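You operate a simulated robot arm through the tools that you are given. There is no shell and no other tool. Be economical: measure what you need, move in short steps, check, and stop when the job is done.

Carry out the task below with a simulated two-armed robot. There is one attempt and no reset: what you move stays moved.

TASK
Switch tank No. 56 from cold to warm and bring it to about 40 C.
Fine: switch on and stir at full speed while it warms; then close the warm knob, dial to slow, switch off.
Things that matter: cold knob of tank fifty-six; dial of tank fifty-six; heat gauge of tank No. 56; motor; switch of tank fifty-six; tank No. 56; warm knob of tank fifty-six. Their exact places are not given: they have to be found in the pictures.

Only the result counts: the job must be done as asked and must still hold three seconds after the hand-in. Knocking over, shifting, dropping, spilling or breaking anything else fails it.

THE ROBOT
Two 7-joint arms with two-finger parallel grippers on one trunk, on a base that drives. Base frame: it is fixed to the floor where the robot stands at the start and does not move with it; the origin is under the middle of the robot, x ahead of it, y to its left, z up. Lengths are in m, angles in degrees, forces in N, time in s.
The left shoulder is at the start at [0.02, 0.17, 1.403], the right one opposite. With the tool pointing down near the work surface each hand reaches from about 0.22 to 0.68 m from the robot's upright axis, wherever it stands, measured 20 degrees to its own side. Places, roughly: cold knob of tank fifty-six [0.6, -0.1, 0.8]; dial of tank fifty-six [0.6, -0.1, 1.1]; heat gauge of tank No. 56 [0.6, 0, 0.9]; switch of tank fifty-six [0.6, -0.1, 1.3]; tank No. 56 [0.5, 0.1, 0.7]; warm knob of tank fifty-six [0.6, -0.1, 0.9]. Payload 3.8 kg a hand.
The tool frame of a hand sits at the grasp point between the pads (the TCP): z along the fingers, y along the line on which they close. The tips reach 0.03 m beyond it. Largest opening 0.11 m; finger width 0.02, thickness 0.01; the body of the gripper, 0.048 by 0.112 m, starts 0.055 m behind the TCP.
Orientation is that of the tool frame in the base frame, as [roll, pitch, yaw] about the fixed x, y, z axes, in that order (R = Rz(yaw) Ry(pitch) Rx(roll)). With the fingers straight down and closing along the base's y, the tool's x points along the base's -x, its y along +y and its z along -z.

THE INTERFACE
- The arms move only by the tool apply_moves. It takes "left_rows", "right_rows" or both (then of equal length, played together; a hand with none holds still); each is a list of rows, each a list of 3 entries, a list of its own where there are three numbers: the turn, a rotation vector about the base's x, y, z in degrees, then the shift along the base's x, y, z in m, then the closure, from 0 (fully open) to 1 (shut). In form: [[[ax, ay, az], [x, y, z], hand], ...]. A call has 1 to 12 rows; each row shifts and turns the commanded pose from where the row before left it. Each row takes 0.2 s and may step no farther than 0.05 m and 8.6 degrees from the row before; otherwise, or with a gripper value out of range, the whole call is refused. Where a pose cannot be reached the arm comes as near as it can. A force on the tool above 40 N (or 10 N above the force at the start of the call, whichever is more), or a blocked arm, ends the call early, and 0.2 s more pass. The fingers move at their own pace (about 0.072 m/s each) and stop on an object; they squeeze with about 29 N. The grip force told is the motor's: it shows also when the fingers shut on nothing. Time passes only in rows, and 0.2 s behind the last, so rows that do not move let the fingers close. It gives the time, the measured TCP pose, the force on the tool (base axes), the opening and the grip force at its end, in the units of the frame above (readings bear some noise), with the torque about the TCP (base axes, N m) and any sound that the robot's microphone picked up.
- Cameras (640 x 400 px; columns grow to the right, rows downward): "scene" is now at [0.1113, 0.0008, 1.5677]; the picture's right is [0.01, -1.00, 0.00], its down [-0.43, -0.01, -0.90] and it looks along [0.90, 0.01, -0.43] (base axes); focal length 214 px, centre (320, 200). "left" rides on the left gripper at [0.072, -0.017, -0.103] in its tool frame; the picture's right is [0.23, 0.97, 0.00], its down [-0.76, 0.18, -0.62] and it looks along [-0.61, 0.14, 0.78] (tool axes); focal length 222 px, centre (320, 200). "right" rides on the right gripper at [0.072, 0.017, -0.103] in its tool frame; the picture's right is [-0.23, 0.97, 0.00], its down [-0.76, -0.18, -0.62] and it looks along [-0.61, -0.14, 0.78] (tool axes); focal length 222 px, centre (320, 200).
- grab_frame(camera): a new picture of that camera. It takes no simulated time.
- lift_body(by): slides the trunk up (or, below 0, down) by that many m; the arms and the scene camera ride with it, the base frame stays. It gives what a move gives, with no picture.
- drive_base(legs): drives the robot by 1 to 6 legs, each [ahead, turn to the left] in m and degrees, along the robot's own axes; the way and the turn of a leg run together, so that a leg with both is an arc; at most 1.5 m and 180 degrees a leg. The arms and the cameras ride along, it lands a little off, and it stops where it bumps. It gives what a move gives.
- aim_head(pan, tilt): turns the head with the scene camera to pan (to the left, within 80 degrees either way) and tilt (down, from -29 to 69), counted from straight ahead of the robot. It gives what a move gives.
- probe_pixels(camera, pixels): for up to 12 pixels [column, row] of the newest picture of that camera ("zoom" is the newest enlarged one), the place [x, y, z] in the base frame of the surface seen there, good to about 0.002 m. It takes no simulated time.
- enlarge(camera, box): a new picture of the part [left, top, right, bottom] of that camera's present view, enlarged. It takes no simulated time.
- finish_job(): hands the job in; it is judged then, once.

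Work in short steps. Measure before you move; look again where a grasp or a placing could have gone wrong, and mend it. You have 80 turns and 70 pictures in all, those below and enlarged ones among them. Open the grippers and draw the arms clear of the work before you hand the job in, unless the task says otherwise; then end with one line.

The tools are called after ">>>" as name(argument=value, ...) on one line, values as JSON. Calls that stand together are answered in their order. apply_moves: Moves the arms, as the interface text tells. Its arguments: {"type":"object","properties":{"left_rows":{"type":"array","items":{"type":"array"}},"right_rows":{"type":"array","items":{"type":"array"}}},"required":[]} The other tools are called the same way: lift_body (by) slides the trunk up or down; drive_base (legs) drives the base; aim_head (pan, tilt) turns the head that bears the scene camera; grab_frame (camera) takes a picture; probe_pixels (camera, pixels) gives the place of the surface under pixels of a picture; enlarge (camera, box) takes an enlarged picture of a part of a camera's view; finish_job () hands the job in.

At the start:

```text
time: 0.0
left_ee_pos: [0.4429, 0.1349, 1.4495]
left_orientation: [180.0, 0.0, -179.9]
left_ft_force: [0.0, 0.2, 0.2]
left_ft_torque: [-0.02, -0.02, 0.05]
left_grip_width: 0.1099
left_grip_force: 0.0
right_ee_pos: [0.2393, -0.1678, 1.458]
right_orientation: [180.0, 0.0, -180.0]
right_ft_force: [-0.1, -0.2, 0.7]
right_ft_torque: [0.01, 0.0, 0.02]
right_grip_width: 0.1099
right_grip_force: 0.1
trunk travel left (down, up): [-0.5, 0.07]
robot x, y, heading: [-0.0009, 0.0011, -0.1]
head pan, tilt: [0.8, 25.7]
```

scene: 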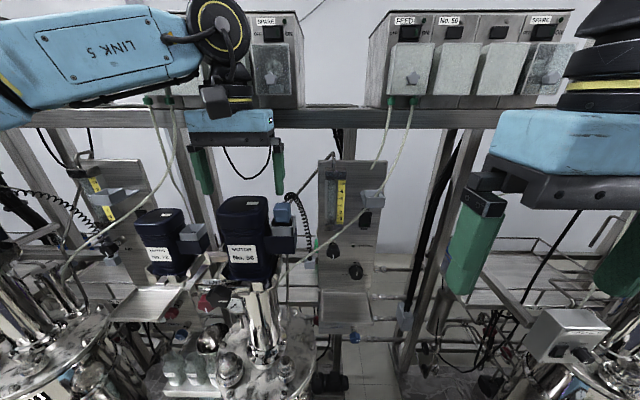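
right: 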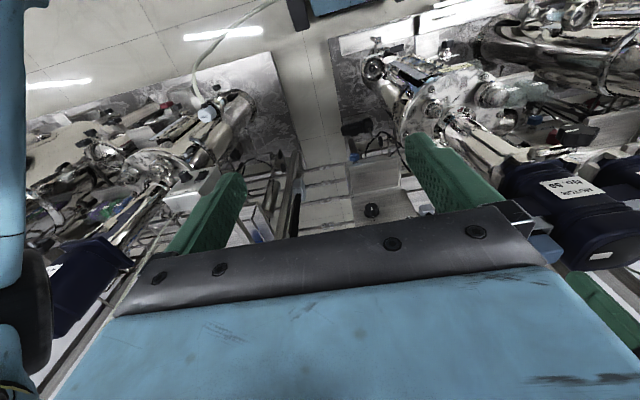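
left: 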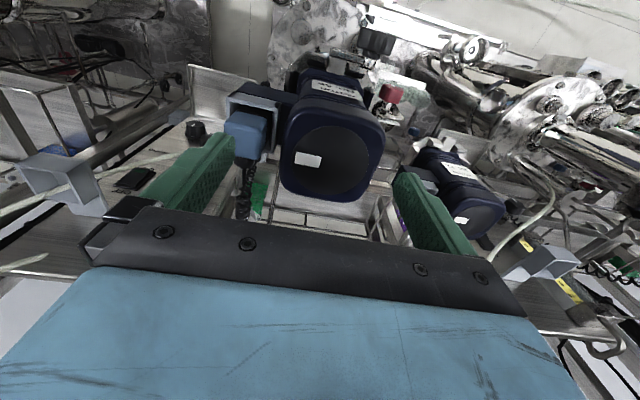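

The scene shows a switch box at the top (FEED, No. 56, SPARE), motor No. 56 at (245,245) and a panel at (350,220). I enlarge both areas to read the details.

>>> enlarge(camera="scene", box=[360, 0, 590, 120])

>>> enlarge(camera="scene", box=[280, 140, 440, 350])

```text
2.78 times, centred on (475, 60) of scene
```

zoom: 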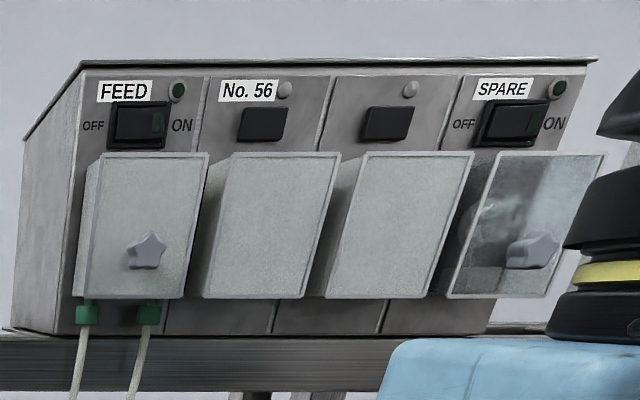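

```text
1.90 times, centred on (360, 245) of scene
```

zoom: 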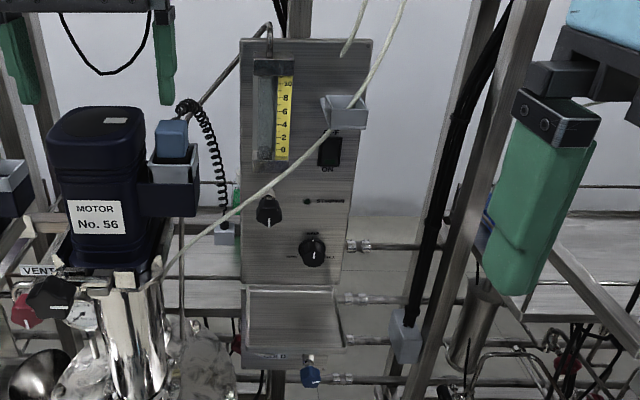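

I probe the candidates: the box switches, the panel switch, its knobs and the valve.

>>> grab_frame(camera="scene")

>>> probe_pixels(camera="scene", pixels=[[410, 34], [454, 34], [411, 78], [362, 220], [340, 200], [333, 250], [356, 271], [355, 335], [365, 195], [336, 160], [388, 104], [245, 205]])

>>> enlarge(camera="scene", box=[310, 180, 400, 300])

>>> enlarge(camera="scene", box=[130, 260, 430, 400])

```text
64 pictures are left
```

scene: 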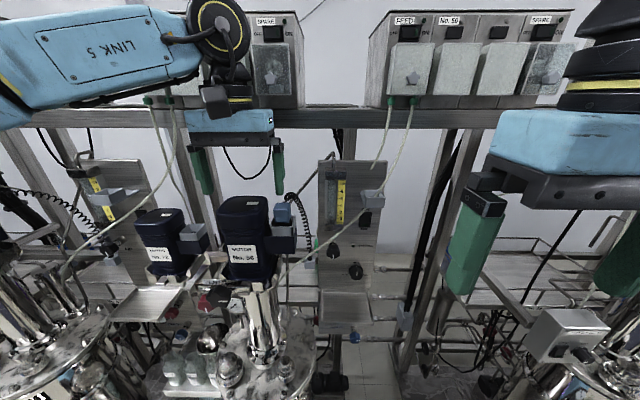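

```text
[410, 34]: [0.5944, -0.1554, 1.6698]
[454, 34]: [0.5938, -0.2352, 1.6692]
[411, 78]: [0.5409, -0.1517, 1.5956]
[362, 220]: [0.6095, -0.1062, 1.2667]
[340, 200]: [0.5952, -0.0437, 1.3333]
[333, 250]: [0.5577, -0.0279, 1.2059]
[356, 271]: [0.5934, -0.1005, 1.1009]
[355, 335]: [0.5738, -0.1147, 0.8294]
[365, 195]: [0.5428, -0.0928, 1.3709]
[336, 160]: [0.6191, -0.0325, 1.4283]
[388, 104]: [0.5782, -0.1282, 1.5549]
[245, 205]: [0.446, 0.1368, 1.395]
```

```text
3.33 times, centred on (355, 240) of scene
```

zoom: 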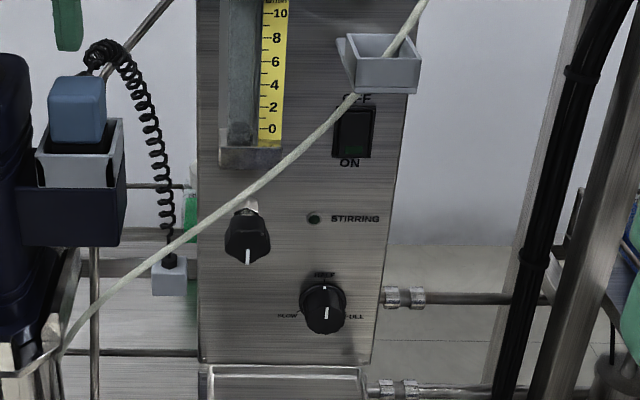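

```text
2.13 times, centred on (280, 330) of scene
```

zoom: 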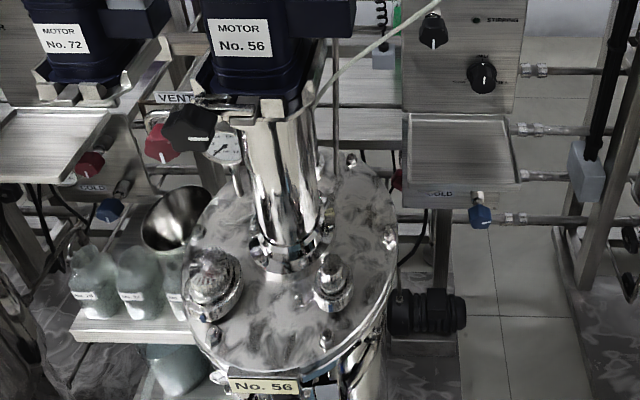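

Panel of tank 56: the switch, dial and cold knob are located; the warm knob and gauge lie lower and are hidden. I draw the left hand back from over the motor so that the trunk can go down.

>>> apply_moves(left_rows=[[[0, 0, 0], [-0.05, 0, 0], 0], [[0, 0, 0], [-0.05, 0, 0], 0], [[0, 0, 0], [-0.05, 0, 0], 0], [[0, 0, 0], [-0.05, 0.02, 0], 0]])

>>> aim_head(pan=-5, tilt=45)

>>> grab_frame(camera="scene")

>>> grab_frame(camera="right")

```text
refused: row 4 steps farther than a row can; nothing moved
```

```text
time: 0.8
left_ee_pos: [0.4432, 0.1345, 1.4493]
left_orientation: [-179.9, 0.1, -180.0]
left_ft_force: [-0.2, 0.3, 0.1]
left_ft_torque: [-0.02, -0.02, -0.02]
left_grip_width: 0.1101
left_grip_force: 0.0
right_ee_pos: [0.2388, -0.1676, 1.458]
right_orientation: [179.9, 0.0, -179.9]
right_ft_force: [-0.2, 0.0, 0.7]
right_ft_torque: [0.01, 0.02, -0.01]
right_grip_width: 0.11
right_grip_force: 0.0
trunk travel left (down, up): [-0.5, 0.07]
robot x, y, heading: [-0.0053, -0.003, 0.1]
head pan, tilt: [-5.0, 45.0]
```

```text
61 pictures are left
```

scene: 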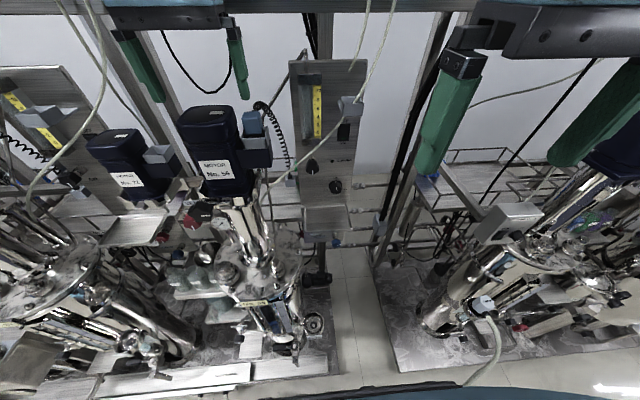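

```text
60 pictures are left
```

right: 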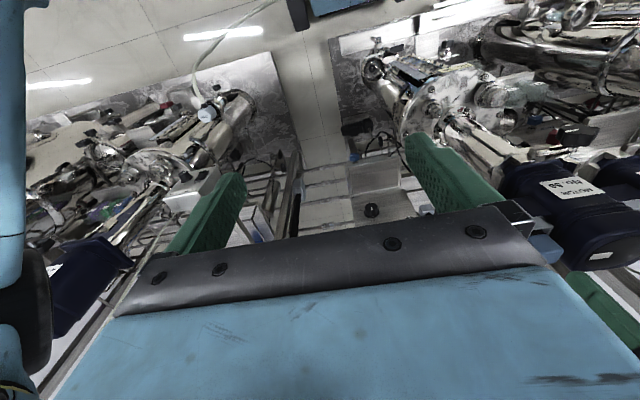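

Row 4 was too long; I retry, and probe heights of the tank tops and items near the robot.

>>> apply_moves(left_rows=[[[0, 0, 0], [-0.049, 0, 0], 0], [[0, 0, 0], [-0.049, 0, 0], 0], [[0, 0, 0], [-0.049, 0, 0], 0], [[0, 0, 0], [-0.045, 0.02, 0], 0]])

>>> probe_pixels(camera="scene", pixels=[[200, 212], [188, 222], [250, 262], [250, 302], [262, 325], [315, 322], [335, 245], [512, 222], [484, 303], [450, 325], [60, 285], [150, 345]])

```text
time: 1.8
left_ee_pos: [0.2492, 0.1559, 1.4493]
left_orientation: [-180.0, 0.2, -179.9]
left_ft_force: [-0.2, -0.3, -0.8]
left_ft_torque: [0.01, -0.02, 0.03]
left_grip_width: 0.11
left_grip_force: 0.0
right_ee_pos: [0.2376, -0.1658, 1.4581]
right_orientation: [-180.0, 0.1, -180.0]
right_ft_force: [-0.4, 0.1, 0.4]
right_ft_torque: [-0.03, 0.0, 0.0]
right_grip_width: 0.11
right_grip_force: 0.1
trunk travel left (down, up): [-0.5, 0.07]
robot x, y, heading: [0.0029, 0.0026, -0.0]
head pan, tilt: [-5.0, 45.0]
```

```text
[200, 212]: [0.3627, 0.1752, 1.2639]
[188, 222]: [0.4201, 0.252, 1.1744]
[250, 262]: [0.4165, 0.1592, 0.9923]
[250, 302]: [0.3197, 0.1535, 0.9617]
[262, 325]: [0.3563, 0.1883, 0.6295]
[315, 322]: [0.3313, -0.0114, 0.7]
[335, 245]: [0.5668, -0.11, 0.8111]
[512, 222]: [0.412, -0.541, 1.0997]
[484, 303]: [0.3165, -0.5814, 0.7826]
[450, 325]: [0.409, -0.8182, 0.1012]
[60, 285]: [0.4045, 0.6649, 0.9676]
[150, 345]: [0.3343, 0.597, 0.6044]
```

Clear paths below the hands down to about 1.0. I lower the trunk by 0.3 m and look at the low part of the panel.

>>> lift_body(by=-0.32)

>>> aim_head(pan=-8, tilt=25)

>>> grab_frame(camera="scene")

```text
time: 5.0
left_ee_pos: [0.2513, 0.1543, 1.1277]
left_orientation: [180.0, 0.0, -180.0]
left_ft_force: [0.1, -1.1, 1.0]
left_ft_torque: [0.01, -0.01, 0.02]
left_grip_width: 0.1099
left_grip_force: 0.0
right_ee_pos: [0.2401, -0.1667, 1.1392]
right_orientation: [179.9, 0.0, 180.0]
right_ft_force: [0.4, 0.4, -0.1]
right_ft_torque: [0.01, 0.01, 0.01]
right_grip_width: 0.11
right_grip_force: 0.0
trunk travel left (down, up): [-0.18, 0.39]
robot x, y, heading: [-0.0045, -0.003, -0.1]
head pan, tilt: [-5.0, 45.0]
```

```text
time: 5.8
left_ee_pos: [0.2512, 0.154, 1.1293]
left_orientation: [180.0, 0.0, -180.0]
left_ft_force: [-0.3, -0.1, -0.1]
left_ft_torque: [-0.01, -0.01, -0.02]
left_grip_width: 0.11
left_grip_force: 0.0
right_ee_pos: [0.2392, -0.1655, 1.1377]
right_orientation: [179.9, 0.1, -179.9]
right_ft_force: [0.3, -0.6, -0.4]
right_ft_torque: [0.02, 0.0, 0.0]
right_grip_width: 0.11
right_grip_force: 0.1
trunk travel left (down, up): [-0.18, 0.39]
robot x, y, heading: [0.0008, -0.0015, -0.2]
head pan, tilt: [-8.0, 25.0]
```

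```text
59 pictures are left
```

scene: 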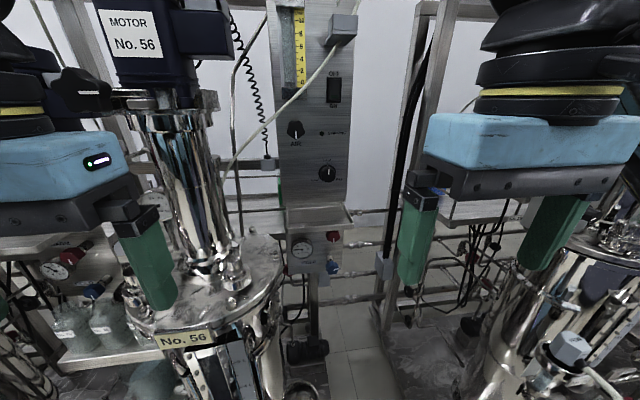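

Now the gauge (303,248), red warm knob (333,237) and blue cold knob (333,266) are visible. I enlarge and probe them.

>>> enlarge(camera="scene", box=[270, 205, 370, 285])

>>> probe_pixels(camera="zoom", pixels=[[405, 205], [395, 198], [400, 290], [400, 310], [405, 170], [200, 280], [350, 260], [350, 380], [300, 60], [480, 230], [395, 225], [400, 270]])

>>> enlarge(camera="scene", box=[270, 60, 370, 200])

>>> probe_pixels(camera="scene", pixels=[[334, 90], [327, 173], [296, 129], [340, 30], [334, 80], [334, 100], [345, 150], [290, 170], [321, 132], [358, 265]])

```text
5.00 times, centred on (320, 245) of scene
```

zoom: 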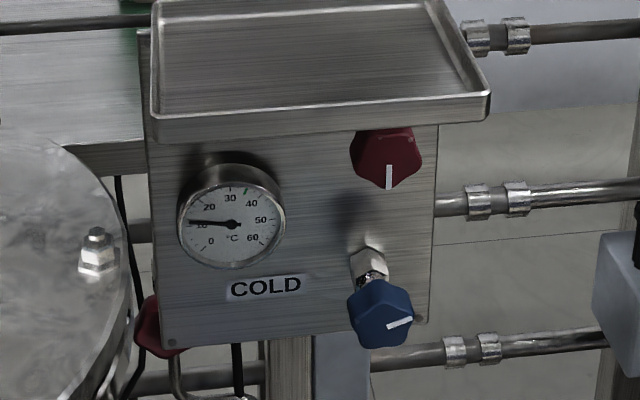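

```text
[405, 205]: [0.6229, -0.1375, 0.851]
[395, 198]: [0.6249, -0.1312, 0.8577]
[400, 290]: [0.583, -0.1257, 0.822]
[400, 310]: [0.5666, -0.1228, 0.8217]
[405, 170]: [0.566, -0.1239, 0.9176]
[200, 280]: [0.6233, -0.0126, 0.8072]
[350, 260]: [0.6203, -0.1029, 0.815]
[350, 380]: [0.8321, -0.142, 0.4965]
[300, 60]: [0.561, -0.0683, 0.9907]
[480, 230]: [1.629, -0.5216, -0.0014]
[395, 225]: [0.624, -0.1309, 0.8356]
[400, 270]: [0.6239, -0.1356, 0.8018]
```

```text
2.86 times, centred on (320, 130) of scene
```

zoom: 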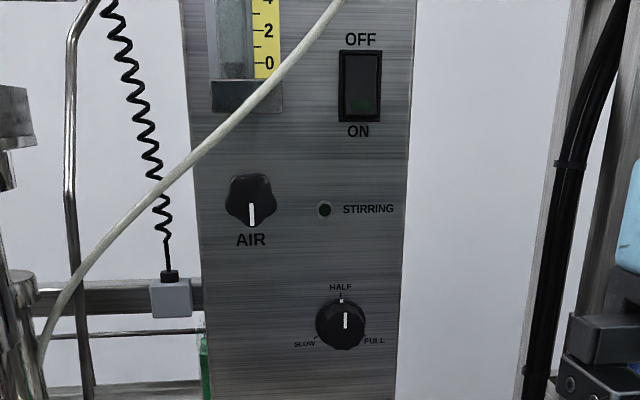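

```text
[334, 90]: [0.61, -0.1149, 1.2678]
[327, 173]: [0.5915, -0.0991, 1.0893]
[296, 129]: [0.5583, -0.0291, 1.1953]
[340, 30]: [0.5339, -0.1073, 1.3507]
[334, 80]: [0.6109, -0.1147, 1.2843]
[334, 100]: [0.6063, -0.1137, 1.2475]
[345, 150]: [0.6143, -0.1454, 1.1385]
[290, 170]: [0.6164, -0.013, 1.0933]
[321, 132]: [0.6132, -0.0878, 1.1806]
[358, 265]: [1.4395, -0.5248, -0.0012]
```

Warm knob (red) pointer is straight down, cold (blue) pointer lies across; the gauge reads ~10 C; the dial is at HALF. I measure the tray edge, knob outlines, and dial.

>>> enlarge(camera="scene", box=[280, 205, 360, 285])

>>> probe_pixels(camera="zoom", pixels=[[410, 118], [420, 130], [420, 160], [410, 180], [385, 190], [440, 190], [412, 215], [370, 290], [405, 320], [440, 320], [405, 350], [400, 270]])

>>> probe_pixels(camera="scene", pixels=[[326, 223], [326, 226], [366, 226], [333, 233], [333, 238], [333, 267], [333, 262], [341, 268], [326, 268], [319, 173], [335, 173], [327, 180]])

```text
5.00 times, centred on (320, 245) of scene
```

zoom: 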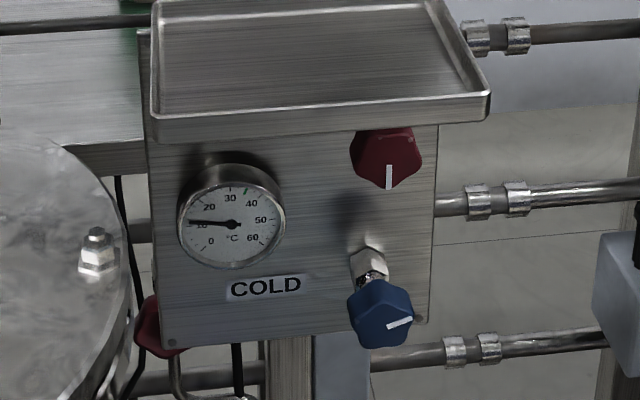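

```text
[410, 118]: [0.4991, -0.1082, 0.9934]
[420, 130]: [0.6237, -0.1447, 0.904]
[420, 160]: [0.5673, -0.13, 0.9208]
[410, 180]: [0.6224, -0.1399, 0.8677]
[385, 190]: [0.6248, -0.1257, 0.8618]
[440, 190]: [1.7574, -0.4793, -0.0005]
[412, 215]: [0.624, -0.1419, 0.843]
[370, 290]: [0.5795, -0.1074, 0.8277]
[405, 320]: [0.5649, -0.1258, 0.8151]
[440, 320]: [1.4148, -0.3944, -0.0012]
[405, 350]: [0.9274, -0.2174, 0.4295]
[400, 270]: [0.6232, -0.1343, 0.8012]
```

```text
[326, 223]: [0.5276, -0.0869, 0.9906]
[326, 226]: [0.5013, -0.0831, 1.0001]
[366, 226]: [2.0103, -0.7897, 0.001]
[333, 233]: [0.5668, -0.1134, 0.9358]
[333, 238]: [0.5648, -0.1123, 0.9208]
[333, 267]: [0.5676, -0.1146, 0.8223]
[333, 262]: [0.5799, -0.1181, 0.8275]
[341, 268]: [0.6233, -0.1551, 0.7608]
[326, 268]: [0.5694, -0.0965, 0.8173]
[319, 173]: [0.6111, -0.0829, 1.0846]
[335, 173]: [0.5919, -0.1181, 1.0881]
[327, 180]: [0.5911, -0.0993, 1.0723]
```

Layout: warm knob centre ≈[0.566,-0.115,0.925], cold ≈[0.567,-0.114,0.82], dial ≈[0.591,-0.099,1.089], switch ≈[0.61,-0.114,1.267] with ON at the bottom, tray front at x=0.50. I back off 0.12 m for room and swing the right tool to point forward (+x).

>>> drive_base(legs=[[-0.12, 0]])

>>> apply_moves(right_rows=[[[0, -8.2, 0], [0.02, 0, 0.005], 0.5], [[0, -8.2, 0], [0.02, 0, 0.005], 0.5], [[0, -8.2, 0], [0.02, 0, 0.005], 0.8], [[0, -8.2, 0], [0.02, 0, 0.005], 1], [[0, -8.2, 0], [0.02, 0, 0.005], 1], [[0, -8.2, 0], [0.02, 0, 0.005], 1], [[0, -8.2, 0], [0.02, 0, 0.005], 1], [[0, -8.2, 0], [0.02, 0, 0.005], 1], [[0, -8.2, 0], [0.02, 0, 0.005], 1], [[0, -8.2, 0], [0.02, 0, 0.005], 1], [[0, -8, 0], [0.02, 0, 0.005], 1]])

>>> grab_frame(camera="scene")

```text
time: 7.1
left_ee_pos: [0.1292, 0.1531, 1.1291]
left_orientation: [179.9, 0.0, -179.9]
left_ft_force: [0.2, -0.7, -0.1]
left_ft_torque: [0.0, 0.0, 0.01]
left_grip_width: 0.1101
left_grip_force: 0.0
right_ee_pos: [0.1189, -0.1666, 1.1388]
right_orientation: [179.9, 0.1, 180.0]
right_ft_force: [-0.4, 0.5, 0.5]
right_ft_torque: [0.01, 0.01, -0.03]
right_grip_width: 0.1098
right_grip_force: 0.0
trunk travel left (down, up): [-0.18, 0.39]
robot x, y, heading: [-0.1199, 0.0012, 0.0]
head pan, tilt: [-8.0, 25.0]
```

```text
time: 9.5
left_ee_pos: [0.1303, 0.1534, 1.129]
left_orientation: [179.9, 0.0, -179.9]
left_ft_force: [-0.4, -0.7, 1.0]
left_ft_torque: [0.02, -0.03, 0.0]
left_grip_width: 0.1099
left_grip_force: 0.1
right_ee_pos: [0.3399, -0.1662, 1.1936]
right_orientation: [-20.8, 90.0, -20.7]
right_ft_force: [0.3, -0.3, 0.0]
right_ft_torque: [0.01, 0.04, -0.01]
right_grip_width: 0.0
right_grip_force: 28.9
trunk travel left (down, up): [-0.18, 0.39]
robot x, y, heading: [-0.1223, 0.0011, -0.0]
head pan, tilt: [-8.0, 25.0]
```

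```text
55 pictures are left
```

scene: 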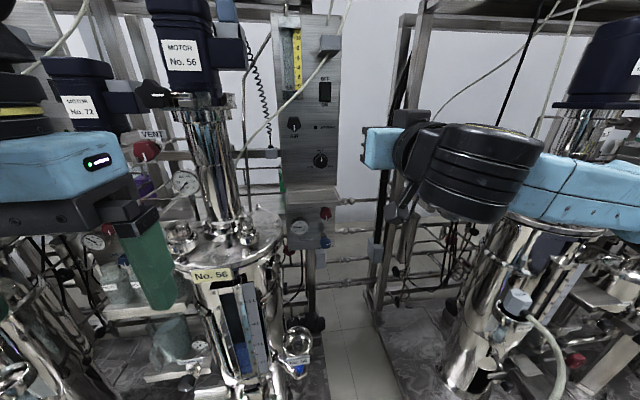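

Tool points forward. Next I roll it by −90° about x (closing line vertical, camera to the right) while moving toward [0.45,-0.115,1.2].

>>> apply_moves(right_rows=[[[-8.2, 0, 0], [0.01, 0.0045, 0.0], 1], [[-8.2, 0, 0], [0.01, 0.0045, 0.0], 1], [[-8.2, 0, 0], [0.01, 0.0045, 0.0], 1], [[-8.2, 0, 0], [0.01, 0.0045, 0.0], 1], [[-8.2, 0, 0], [0.01, 0.0045, 0.0], 1], [[-8.2, 0, 0], [0.01, 0.0045, 0.0], 1], [[-8.2, 0, 0], [0.01, 0.0045, 0.0], 1], [[-8.2, 0, 0], [0.01, 0.0045, 0.0], 1], [[-8.2, 0, 0], [0.01, 0.0045, 0.0], 1], [[-8.2, 0, 0], [0.01, 0.0045, 0.0], 1], [[-8, 0, 0], [0.01, 0.006, 0.0], 1]])

>>> grab_frame(camera="scene")

>>> grab_frame(camera="right")

```text
time: 11.9
left_ee_pos: [0.1308, 0.1538, 1.1288]
left_orientation: [180.0, 0.0, -179.9]
left_ft_force: [0.4, 0.2, 0.1]
left_ft_torque: [-0.02, -0.01, 0.04]
left_grip_width: 0.1099
left_grip_force: 0.1
right_ee_pos: [0.45, -0.1157, 1.1933]
right_orientation: [-90.1, -0.3, -90.0]
right_ft_force: [0.4, -0.8, 0.6]
right_ft_torque: [0.02, -0.02, 0.02]
right_grip_width: 0.0
right_grip_force: 29.6
trunk travel left (down, up): [-0.18, 0.39]
robot x, y, heading: [-0.1173, 0.0021, -0.0]
head pan, tilt: [-8.0, 25.0]
```

```text
54 pictures are left
```

scene: 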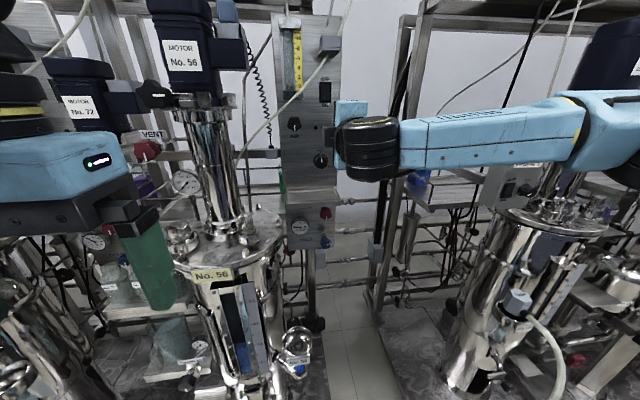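

```text
53 pictures are left
```

right: 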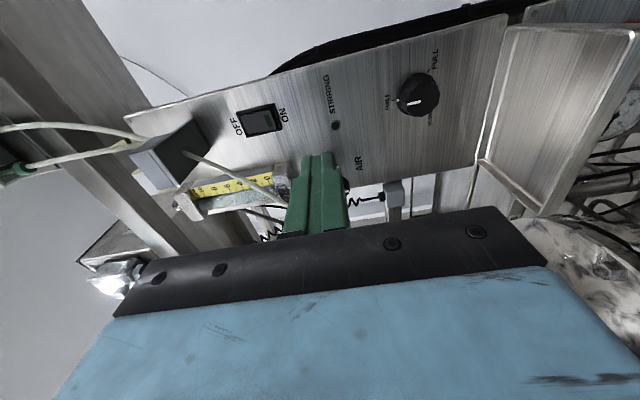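

The wrist camera sees the switch (260,120), STIRRING lamp (335,126) and dial (416,95). I probe these, and check the elbow's distance to the neighbouring equipment.

>>> probe_pixels(camera="right", pixels=[[246, 124], [260, 120], [272, 118], [335, 126], [416, 95], [405, 95], [428, 95], [416, 108], [416, 82], [330, 165], [200, 140], [210, 165]])

>>> probe_pixels(camera="scene", pixels=[[600, 110], [575, 165], [620, 40], [556, 80], [540, 185], [490, 190], [500, 150], [630, 180]])

>>> enlarge(camera="right", box=[200, 40, 480, 215])

```text
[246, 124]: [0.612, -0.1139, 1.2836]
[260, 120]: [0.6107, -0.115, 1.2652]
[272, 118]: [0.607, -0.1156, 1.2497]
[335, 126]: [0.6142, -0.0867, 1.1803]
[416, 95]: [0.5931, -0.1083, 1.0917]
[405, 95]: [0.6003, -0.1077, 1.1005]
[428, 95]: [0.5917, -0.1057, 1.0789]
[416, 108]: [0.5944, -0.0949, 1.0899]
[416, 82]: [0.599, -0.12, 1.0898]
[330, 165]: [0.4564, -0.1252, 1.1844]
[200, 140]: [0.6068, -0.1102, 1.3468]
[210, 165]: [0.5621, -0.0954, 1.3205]
```

```text
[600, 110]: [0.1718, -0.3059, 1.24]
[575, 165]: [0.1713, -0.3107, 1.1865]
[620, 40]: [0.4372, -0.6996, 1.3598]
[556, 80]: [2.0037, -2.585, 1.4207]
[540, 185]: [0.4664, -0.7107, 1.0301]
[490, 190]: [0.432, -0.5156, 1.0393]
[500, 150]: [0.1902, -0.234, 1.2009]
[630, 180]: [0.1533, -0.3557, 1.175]
```

```text
2.29 times, centred on (340, 128) of right
```

zoom: 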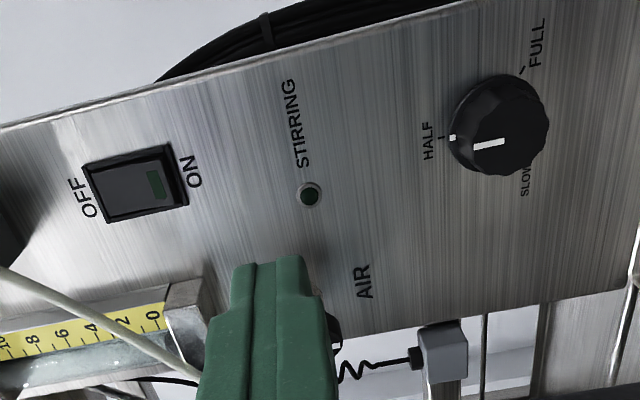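

Elbow is close to the robot, clear of the neighbours. I check where the loose cable runs relative to the approach.

>>> probe_pixels(camera="right", pixels=[[230, 175], [245, 184], [255, 189], [265, 194]])

>>> probe_pixels(camera="scene", pixels=[[322, 62], [310, 75], [295, 92], [280, 108], [325, 45], [336, 44]])

```text
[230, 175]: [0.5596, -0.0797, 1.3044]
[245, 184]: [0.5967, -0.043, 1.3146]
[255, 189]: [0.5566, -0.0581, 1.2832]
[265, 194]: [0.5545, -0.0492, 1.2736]
```

```text
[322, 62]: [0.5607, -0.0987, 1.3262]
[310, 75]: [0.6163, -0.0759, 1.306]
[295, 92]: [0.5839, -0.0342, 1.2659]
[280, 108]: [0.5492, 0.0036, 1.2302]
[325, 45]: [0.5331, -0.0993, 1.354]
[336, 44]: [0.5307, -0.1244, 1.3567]
```

The cable runs at x≈0.56, above/left of the fingers' path; clear. I move to in front of the lower half of the switch and press.

>>> apply_moves(right_rows=[[[0, 0, 0], [0.03, 0, 0.025], 1], [[0, 0, 0], [0.03, 0, 0.015], 1], [[0, 0, 0], [0.03, 0, 0.012], 1], [[0, 0, 0], [0.02, 0, 0], 1], [[0, 0, 0], [0.012, 0, 0], 1], [[0, 0, 0], [0.008, 0, 0], 1], [[0, 0, 0], [0.005, 0, 0], 1]])

>>> grab_frame(camera="right")

```text
time: 13.5
left_ee_pos: [0.1285, 0.1526, 1.1295]
left_orientation: [-179.9, 0.1, 179.9]
left_ft_force: [-0.1, -0.1, 0.0]
left_ft_torque: [0.01, -0.02, 0.01]
left_grip_width: 0.1101
left_grip_force: 0.1
right_ee_pos: [0.5805, -0.1163, 1.2449]
right_orientation: [-90.1, 0.0, -90.0]
right_ft_force: [-18.4, -3.0, -6.4]
right_ft_torque: [0.01, 0.01, -0.14]
right_grip_width: 0.0002
right_grip_force: 28.6
trunk travel left (down, up): [-0.18, 0.39]
robot x, y, heading: [-0.1217, 0.0006, -0.1]
head pan, tilt: [-8.0, 25.0]
heard: click
```

```text
51 pictures are left
```

right: 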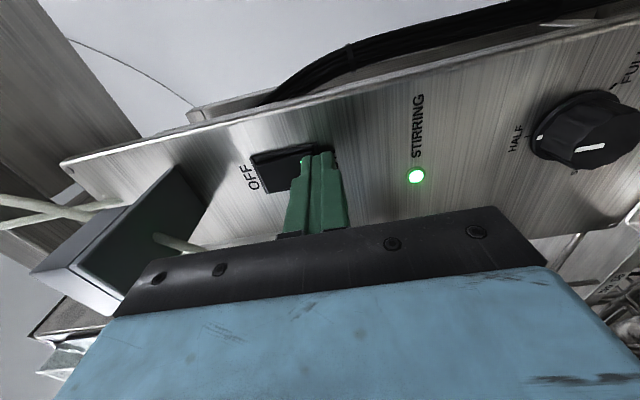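

Click, and the STIRRING lamp is on. I retreat, open part-way and go in front of the dial.

>>> apply_moves(right_rows=[[[0, 0, 0], [-0.04, 0, 0], 1], [[0, 0, 0], [-0.045, 0, 0], 1], [[0, 0, 0], [0, 0.004, -0.045], 0.6], [[0, 0, 0], [0, 0.004, -0.045], 0.45], [[0, 0, 0], [0, 0.004, -0.045], 0.45], [[0, 0, 0], [0, 0, -0.02], 0.45], [[0, 0, 0], [0, 0, 0], 0.45]])

>>> enlarge(camera="right", box=[200, 40, 480, 215])

```text
time: 15.1
left_ee_pos: [0.1297, 0.1538, 1.129]
left_orientation: [-180.0, 0.0, -179.8]
left_ft_force: [-0.5, 0.4, -0.5]
left_ft_torque: [-0.01, 0.04, 0.0]
left_grip_width: 0.1102
left_grip_force: 0.1
right_ee_pos: [0.4999, -0.1042, 1.0911]
right_orientation: [-90.1, 0.0, -90.0]
right_ft_force: [0.1, -0.4, 0.8]
right_ft_torque: [0.01, -0.01, -0.01]
right_grip_width: 0.0604
right_grip_force: 0.1
trunk travel left (down, up): [-0.18, 0.39]
robot x, y, heading: [-0.1193, -0.0013, 0.1]
head pan, tilt: [-8.0, 25.0]
```

```text
2.29 times, centred on (340, 128) of right
```

zoom: 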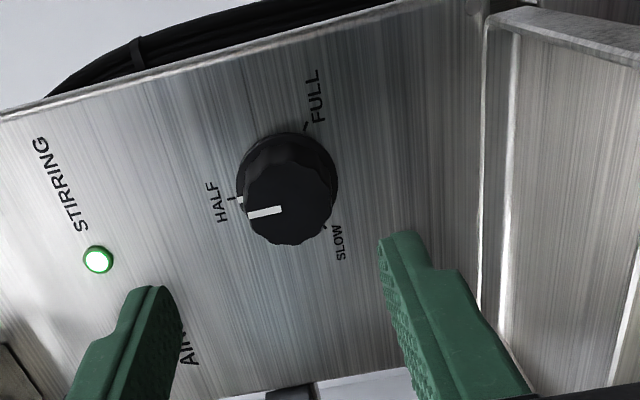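

>>> probe_pixels(camera="zoom", pixels=[[288, 200], [250, 200], [328, 200], [285, 170], [280, 235], [280, 210], [258, 212], [307, 125], [328, 228], [230, 199]])

```text
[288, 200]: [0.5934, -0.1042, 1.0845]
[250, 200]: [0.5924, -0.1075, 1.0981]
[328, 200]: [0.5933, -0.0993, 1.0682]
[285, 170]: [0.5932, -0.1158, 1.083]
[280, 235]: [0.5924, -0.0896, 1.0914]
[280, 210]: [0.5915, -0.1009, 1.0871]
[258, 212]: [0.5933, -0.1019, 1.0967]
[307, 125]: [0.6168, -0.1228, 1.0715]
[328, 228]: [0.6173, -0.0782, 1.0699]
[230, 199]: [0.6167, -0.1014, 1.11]
```

Dial centre ≈[·,-0.1005,1.085]; ticks at ±120°. I pre-roll −40°, slide the open fingers over the dial and close.

>>> apply_moves(right_rows=[[[-8, 0, 0], [0, 0.001, -0.001], 0.45], [[-8, 0, 0], [0, 0.001, -0.002], 0.45], [[-8, 0, 0], [0, 0.001, -0.002], 0.45], [[-8, 0, 0], [0, 0, -0.001], 0.45], [[-8, 0, 0], [0, 0, 0], 0.45], [[0, 0, 0], [0.04, 0, 0], 0.45], [[0, 0, 0], [0.03, 0, 0], 0.45], [[0, 0, 0], [0.008, 0, 0], 0.45], [[0, 0, 0], [0, 0, 0], 1], [[0, 0, 0], [0, 0, 0], 1], [[0, 0, 0], [0, 0, 0], 1]])

>>> enlarge(camera="right", box=[200, 40, 480, 215])

```text
time: 17.5
left_ee_pos: [0.1318, 0.1536, 1.1289]
left_orientation: [-180.0, 0.0, -179.9]
left_ft_force: [-0.9, 0.4, -0.1]
left_ft_torque: [0.01, 0.01, 0.01]
left_grip_width: 0.1096
left_grip_force: 0.1
right_ee_pos: [0.5777, -0.1005, 1.0828]
right_orientation: [-90.0, -40.0, -90.0]
right_ft_force: [4.1, 0.9, 2.5]
right_ft_torque: [-0.04, 0.24, 0.41]
right_grip_width: 0.0366
right_grip_force: 44.7
trunk travel left (down, up): [-0.18, 0.39]
robot x, y, heading: [-0.1182, -0.0023, -0.3]
head pan, tilt: [-8.0, 25.0]
```

```text
2.29 times, centred on (340, 128) of right
```

zoom: 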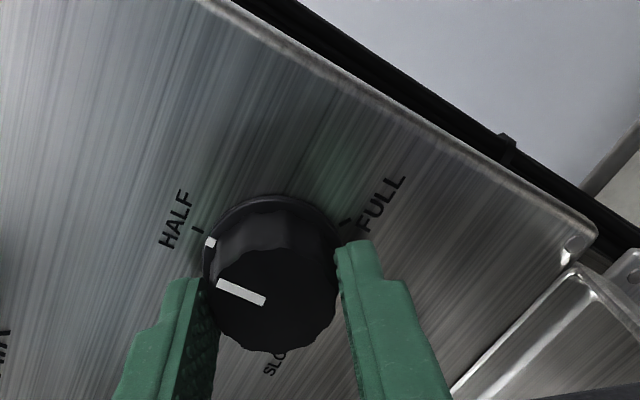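

Dial gripped (0.0366 m). I turn it clockwise (+x) by 64°.

>>> apply_moves(right_rows=[[[8, 0, 0], [0, 0, 0], 1], [[8, 0, 0], [0, 0, 0], 1], [[8, 0, 0], [0, 0, 0], 1], [[8, 0, 0], [0, 0, 0], 1], [[8, 0, 0], [0, 0, 0], 1], [[8, 0, 0], [0, 0, 0], 1], [[8, 0, 0], [0, 0, 0], 1], [[8, 0, 0], [0, 0, 0], 1]])

>>> enlarge(camera="right", box=[200, 40, 480, 215])

```text
time: 19.3
left_ee_pos: [0.1304, 0.1538, 1.1288]
left_orientation: [180.0, 0.0, -179.8]
left_ft_force: [-0.6, 0.7, 0.2]
left_ft_torque: [-0.02, 0.01, 0.02]
left_grip_width: 0.11
left_grip_force: 0.1
right_ee_pos: [0.5771, -0.1002, 1.0853]
right_orientation: [-90.0, 24.2, -89.9]
right_ft_force: [5.0, 2.0, 6.7]
right_ft_torque: [0.0, -0.2, -0.19]
right_grip_width: 0.0362
right_grip_force: 45.2
trunk travel left (down, up): [-0.18, 0.39]
robot x, y, heading: [-0.1195, -0.0043, -0.1]
head pan, tilt: [-8.0, 25.0]
```

```text
2.29 times, centred on (340, 128) of right
```

zoom: 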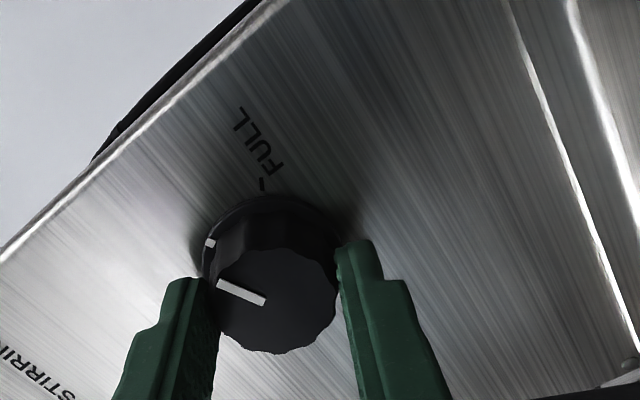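

The pointer moved with it (64°). I open slightly, roll back 56°, and regrip.

>>> apply_moves(right_rows=[[[0, 0, 0], [0, 0, 0], 0.5], [[0, 0, 0], [0, 0, 0], 0.5], [[-8, 0, 0], [0, 0, 0], 0.5], [[-8, 0, 0], [0, 0, 0], 0.5], [[-8, 0, 0], [0, 0, 0], 0.5], [[-8, 0, 0], [0, 0, 0], 0.5], [[-8, 0, 0], [0, 0, 0], 0.5], [[-8, 0, 0], [0, 0, 0], 0.5], [[-8, 0, 0], [0, 0, 0], 0.5], [[0, 0, 0], [0, 0, 0], 1], [[0, 0, 0], [0, 0, 0], 1], [[0, 0, 0], [0, 0, 0], 1]])

>>> apply_moves(right_rows=[[[8, 0, 0], [0, 0, 0], 1], [[8, 0, 0], [0, 0, 0], 1], [[8, 0, 0], [0, 0, 0], 1], [[8, 0, 0], [0, 0, 0], 1], [[8, 0, 0], [0, 0, 0], 1], [[8, 0, 0], [0, 0, 0], 1], [[7, 0, 0], [0, 0, 0], 1], [[3, 0, 0], [0, 0, 0], 1]])

>>> enlarge(camera="right", box=[200, 40, 480, 215])

```text
time: 21.9
left_ee_pos: [0.1308, 0.1528, 1.1291]
left_orientation: [-180.0, 0.1, -179.9]
left_ft_force: [0.2, -0.8, 0.0]
left_ft_torque: [0.02, -0.02, 0.0]
left_grip_width: 0.1101
left_grip_force: 0.0
right_ee_pos: [0.5779, -0.101, 1.0834]
right_orientation: [-90.1, -32.0, -90.0]
right_ft_force: [1.1, 0.0, 0.6]
right_ft_torque: [0.0, -0.05, -0.05]
right_grip_width: 0.0366
right_grip_force: 45.1
trunk travel left (down, up): [-0.18, 0.39]
robot x, y, heading: [-0.1168, -0.0011, 0.2]
head pan, tilt: [-8.0, 25.0]
```

```text
time: 23.7
left_ee_pos: [0.1305, 0.1538, 1.1293]
left_orientation: [180.0, -0.1, -179.9]
left_ft_force: [-0.2, -0.1, 0.2]
left_ft_torque: [0.02, -0.01, 0.01]
left_grip_width: 0.11
left_grip_force: 0.1
right_ee_pos: [0.5785, -0.0992, 1.0855]
right_orientation: [-90.0, 25.9, -89.9]
right_ft_force: [3.9, -0.9, 6.1]
right_ft_torque: [-0.7, -0.34, 0.19]
right_grip_width: 0.0364
right_grip_force: 45.5
trunk travel left (down, up): [-0.18, 0.39]
robot x, y, heading: [-0.1185, -0.0009, 0.2]
head pan, tilt: [-8.0, 25.0]
```

```text
2.29 times, centred on (340, 128) of right
```

zoom: 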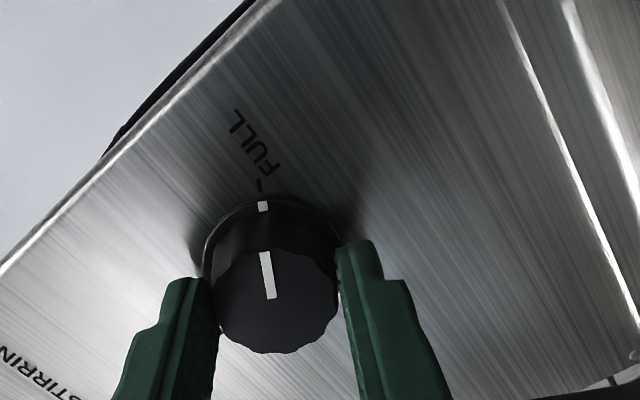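

Pointer at the FULL tick, torque shows the stop. I release, retreat in front of the tray edge, straighten the roll and take a look before going down.

>>> apply_moves(right_rows=[[[0, 0, 0], [0, 0, 0], 0.4], [[0, 0, 0], [0, 0, 0], 0.4], [[0, 0, 0], [-0.045, 0, 0], 0.4], [[0, 0, 0], [-0.049, 0, 0], 0.4], [[0, 0, 0], [-0.049, 0, 0], 0.4], [[-8, 0, 0], [-0.02, -0.004, 0], 0.4], [[-8, 0, 0], [0, -0.005, -0.01], 0.4], [[-8, 0, 0], [0, -0.005, -0.02], 0.4], [[-2, 0, 0], [0, 0, -0.045], 0.4]])

>>> grab_frame(camera="scene")

>>> grab_frame(camera="right")

```text
time: 25.7
left_ee_pos: [0.1319, 0.154, 1.1284]
left_orientation: [179.9, 0.0, -179.9]
left_ft_force: [-0.1, 0.5, 0.1]
left_ft_torque: [-0.03, 0.01, 0.01]
left_grip_width: 0.1099
left_grip_force: 0.1
right_ee_pos: [0.4115, -0.0973, 1.0169]
right_orientation: [-90.3, -0.1, -90.4]
right_ft_force: [-1.2, 0.2, -0.7]
right_ft_torque: [-0.02, 0.04, -0.01]
right_grip_width: 0.066
right_grip_force: 0.0
right hand out of reach, approached as far as the arm can: row 9
trunk travel left (down, up): [-0.18, 0.39]
robot x, y, heading: [-0.1163, 0.0006, -0.1]
head pan, tilt: [-8.0, 25.0]
```

```text
46 pictures are left
```

scene: 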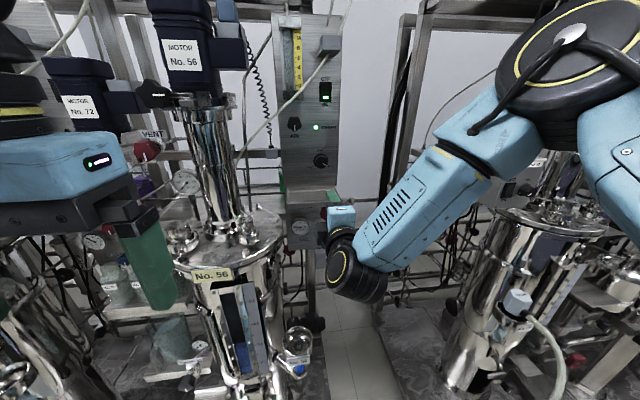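

```text
45 pictures are left
```

right: 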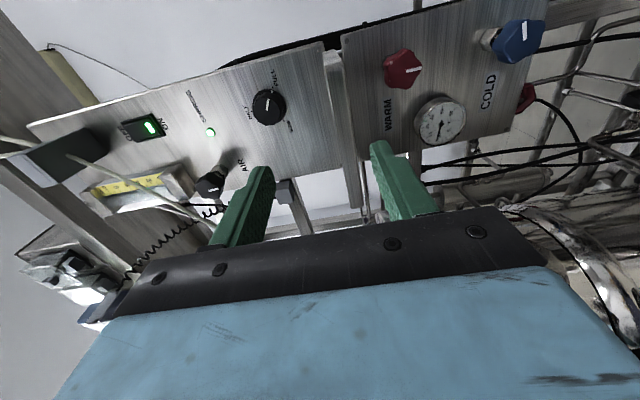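

WARM and COLD labels confirm the red and blue knobs. The arm hits a limit here, so I want the trunk lower; first I check the tank's right edge.

>>> probe_pixels(camera="scene", pixels=[[282, 245], [276, 270], [270, 300], [275, 340], [300, 338], [314, 350], [330, 280], [372, 290]])

>>> probe_pixels(camera="right", pixels=[[403, 68], [387, 68], [420, 70], [403, 85], [403, 50], [520, 40], [500, 42], [540, 40], [520, 55], [520, 22], [355, 130], [335, 60]])

>>> enlarge(camera="right", box=[360, 0, 560, 150])

```text
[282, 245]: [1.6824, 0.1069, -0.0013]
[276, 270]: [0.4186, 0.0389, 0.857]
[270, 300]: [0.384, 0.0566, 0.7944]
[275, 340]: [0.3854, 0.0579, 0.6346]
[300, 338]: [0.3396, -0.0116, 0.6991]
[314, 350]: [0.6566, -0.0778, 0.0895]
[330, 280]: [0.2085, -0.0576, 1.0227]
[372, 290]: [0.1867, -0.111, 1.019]
```

```text
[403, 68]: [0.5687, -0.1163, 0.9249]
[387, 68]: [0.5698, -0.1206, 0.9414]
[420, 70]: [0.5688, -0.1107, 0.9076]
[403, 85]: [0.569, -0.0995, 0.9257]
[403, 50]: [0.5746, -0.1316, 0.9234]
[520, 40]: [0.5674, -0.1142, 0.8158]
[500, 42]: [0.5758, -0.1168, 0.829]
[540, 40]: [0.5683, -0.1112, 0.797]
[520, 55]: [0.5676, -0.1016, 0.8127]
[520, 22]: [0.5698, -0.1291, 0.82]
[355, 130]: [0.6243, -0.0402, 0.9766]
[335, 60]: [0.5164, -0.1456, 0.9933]
```

```text
2.67 times, centred on (460, 75) of right
```

zoom: 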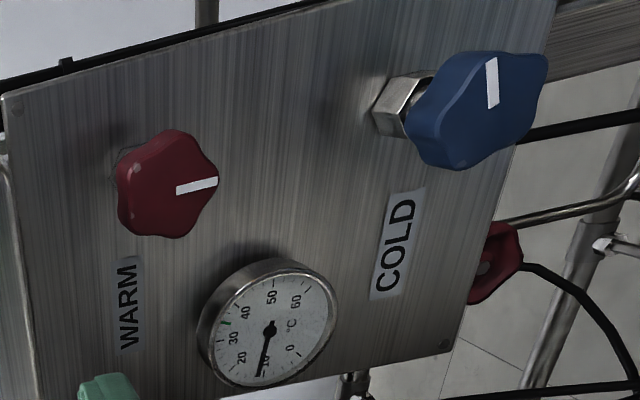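

Warm knob centre ≈[0.568,-0.116,0.925], cold ≈[0.568,-0.115,0.814]; tank edge y≈0.04, well clear. I lower the trunk by 0.17 m.

>>> lift_body(by=-0.17)

>>> apply_moves(right_rows=[[[0, 0, 0], [0, -0.01, -0.015], 0.4], [[0, 0, 0], [0.03, -0.007, -0.01], 0.4], [[0, 0, 0], [0.02, 0, -0.008], 0.4]])

>>> grab_frame(camera="scene")

>>> grab_frame(camera="right")

```text
time: 27.6
left_ee_pos: [0.1304, 0.1535, 0.9597]
left_orientation: [180.0, -0.1, -179.8]
left_ft_force: [-0.3, -0.2, 0.7]
left_ft_torque: [-0.03, 0.01, -0.02]
left_grip_width: 0.11
left_grip_force: 0.0
right_ee_pos: [0.4104, -0.0977, 0.8489]
right_orientation: [-90.3, -0.1, -90.4]
right_ft_force: [0.3, 0.4, 0.9]
right_ft_torque: [0.01, -0.02, -0.02]
right_grip_width: 0.0658
right_grip_force: 0.1
trunk travel left (down, up): [-0.01, 0.56]
robot x, y, heading: [-0.1207, 0.0004, 0.0]
head pan, tilt: [-8.0, 25.0]
```

```text
time: 28.4
left_ee_pos: [0.1307, 0.1527, 0.9584]
left_orientation: [180.0, 0.1, -179.9]
left_ft_force: [-0.1, 0.1, -0.2]
left_ft_torque: [-0.02, 0.02, 0.0]
left_grip_width: 0.1099
left_grip_force: 0.1
right_ee_pos: [0.4517, -0.0822, 0.8329]
right_orientation: [-90.5, 0.0, -90.7]
right_ft_force: [-1.0, -0.2, 0.0]
right_ft_torque: [-0.02, 0.03, 0.0]
right_grip_width: 0.0659
right_grip_force: 0.0
right hand out of reach, approached as far as the arm can: row 1, 2, 3
trunk travel left (down, up): [-0.01, 0.56]
robot x, y, heading: [-0.1197, 0.0044, 0.0]
head pan, tilt: [-8.0, 25.0]
```

```text
43 pictures are left
```

scene: 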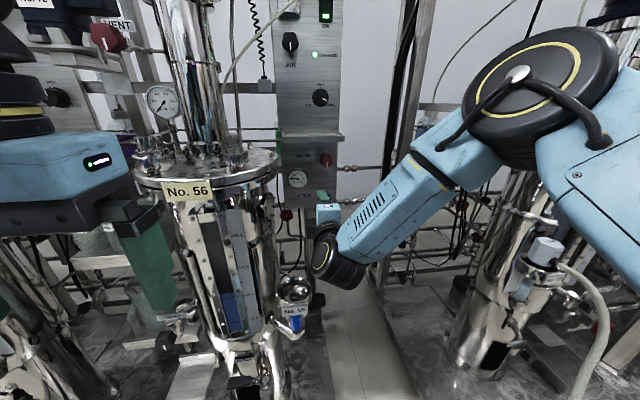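

```text
42 pictures are left
```

right: 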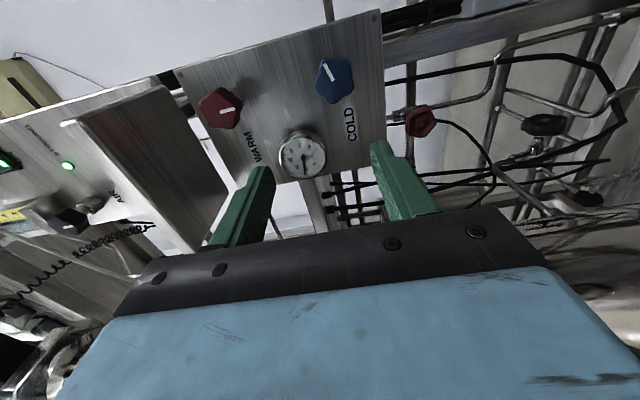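

The arm is still limited in this folded posture. I back the base 0.12 m to unfold the arm, then go forward again.

>>> drive_base(legs=[[-0.12, 0]])

>>> apply_moves(right_rows=[[[0, 0, 0], [0.04, -0.006, 0.01], 0.4], [[0, 0, 0], [0.04, -0.007, 0], 0.4], [[0, 0, 0], [0.04, -0.005, 0], 0.4], [[0, 0, 0], [0.02, -0.005, 0], 0.4]])

>>> grab_frame(camera="scene")

```text
time: 29.6
left_ee_pos: [0.0109, 0.1532, 0.9593]
left_orientation: [180.0, 0.0, -180.0]
left_ft_force: [-0.9, -0.1, 0.1]
left_ft_torque: [0.04, 0.01, -0.01]
left_grip_width: 0.11
left_grip_force: 0.1
right_ee_pos: [0.3316, -0.0822, 0.8318]
right_orientation: [-90.5, 0.1, -90.6]
right_ft_force: [0.6, 0.0, 0.3]
right_ft_torque: [-0.01, 0.01, 0.01]
right_grip_width: 0.0661
right_grip_force: 0.1
trunk travel left (down, up): [-0.01, 0.56]
robot x, y, heading: [-0.2418, 0.0034, 0.2]
head pan, tilt: [-8.0, 25.0]
```

```text
time: 30.6
left_ee_pos: [0.0102, 0.1532, 0.9587]
left_orientation: [179.9, -0.1, -179.9]
left_ft_force: [-0.6, 0.4, 0.0]
left_ft_torque: [0.01, 0.01, 0.01]
left_grip_width: 0.11
left_grip_force: 0.0
right_ee_pos: [0.4733, -0.0874, 0.8543]
right_orientation: [-90.9, 0.0, -91.0]
right_ft_force: [-0.9, 0.2, -0.8]
right_ft_torque: [0.0, 0.0, -0.01]
right_grip_width: 0.0661
right_grip_force: 0.0
right hand out of reach, approached as far as the arm can: row 1, 2, 3, 4
trunk travel left (down, up): [-0.01, 0.56]
robot x, y, heading: [-0.2409, -0.0012, 0.2]
head pan, tilt: [-8.0, 25.0]
```

```text
41 pictures are left
```

scene: 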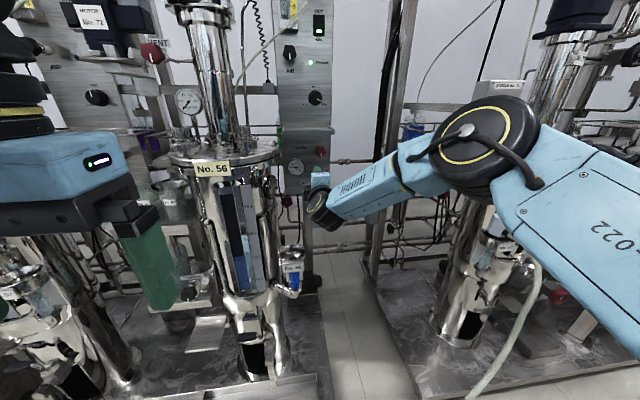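

Still at some joint limit. I test rolling back toward 0 (+x roll) to see whether that frees the arm.

>>> apply_moves(right_rows=[[[8, 0, 0], [0, -0.003, 0], 0.4], [[8, 0, 0], [0, -0.004, 0], 0.4], [[8, 0, 0], [0, -0.004, 0], 0.4], [[8, 0, 0], [0, -0.004, 0], 0.4], [[8, 0, 0], [0, -0.004, 0], 0.4]])

```text
time: 31.8
left_ee_pos: [0.012, 0.1545, 0.9596]
left_orientation: [179.9, 0.0, -179.9]
left_ft_force: [-0.1, -0.9, 0.1]
left_ft_torque: [-0.01, 0.02, -0.01]
left_grip_width: 0.11
left_grip_force: 0.0
right_ee_pos: [0.4738, -0.0918, 0.8648]
right_orientation: [-91.6, 40.1, -91.6]
right_ft_force: [0.8, -0.1, -0.7]
right_ft_torque: [-0.01, 0.03, -0.01]
right_grip_width: 0.0659
right_grip_force: 0.1
right hand out of reach, approached as far as the arm can: row 2, 4, 5
trunk travel left (down, up): [-0.01, 0.56]
robot x, y, heading: [-0.2371, 0.0036, 0.3]
head pan, tilt: [-8.0, 25.0]
```

Roll is not the limit. I probe the arm's posture (elbow disc, forearm, wrist).

>>> grab_frame(camera="scene")

>>> probe_pixels(camera="scene", pixels=[[465, 130], [500, 150], [420, 165], [350, 195], [320, 210], [560, 220], [620, 280], [540, 180], [635, 200]])

```text
40 pictures are left
```

scene: 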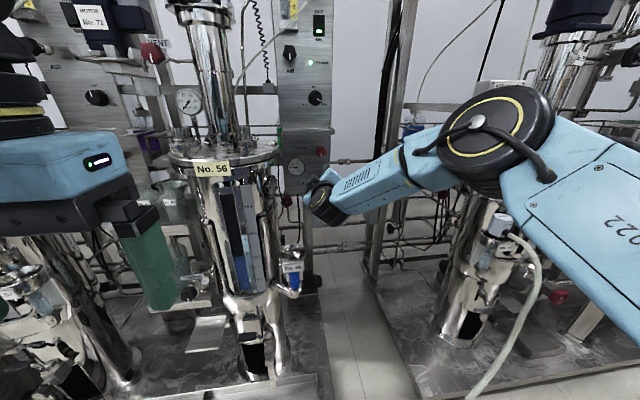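

```text
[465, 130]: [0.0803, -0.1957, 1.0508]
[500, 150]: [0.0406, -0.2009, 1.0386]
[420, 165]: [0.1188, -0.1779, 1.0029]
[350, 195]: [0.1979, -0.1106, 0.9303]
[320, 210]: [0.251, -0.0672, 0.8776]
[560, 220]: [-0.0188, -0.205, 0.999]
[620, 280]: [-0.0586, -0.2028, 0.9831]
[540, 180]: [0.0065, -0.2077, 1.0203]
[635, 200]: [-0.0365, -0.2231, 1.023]
```

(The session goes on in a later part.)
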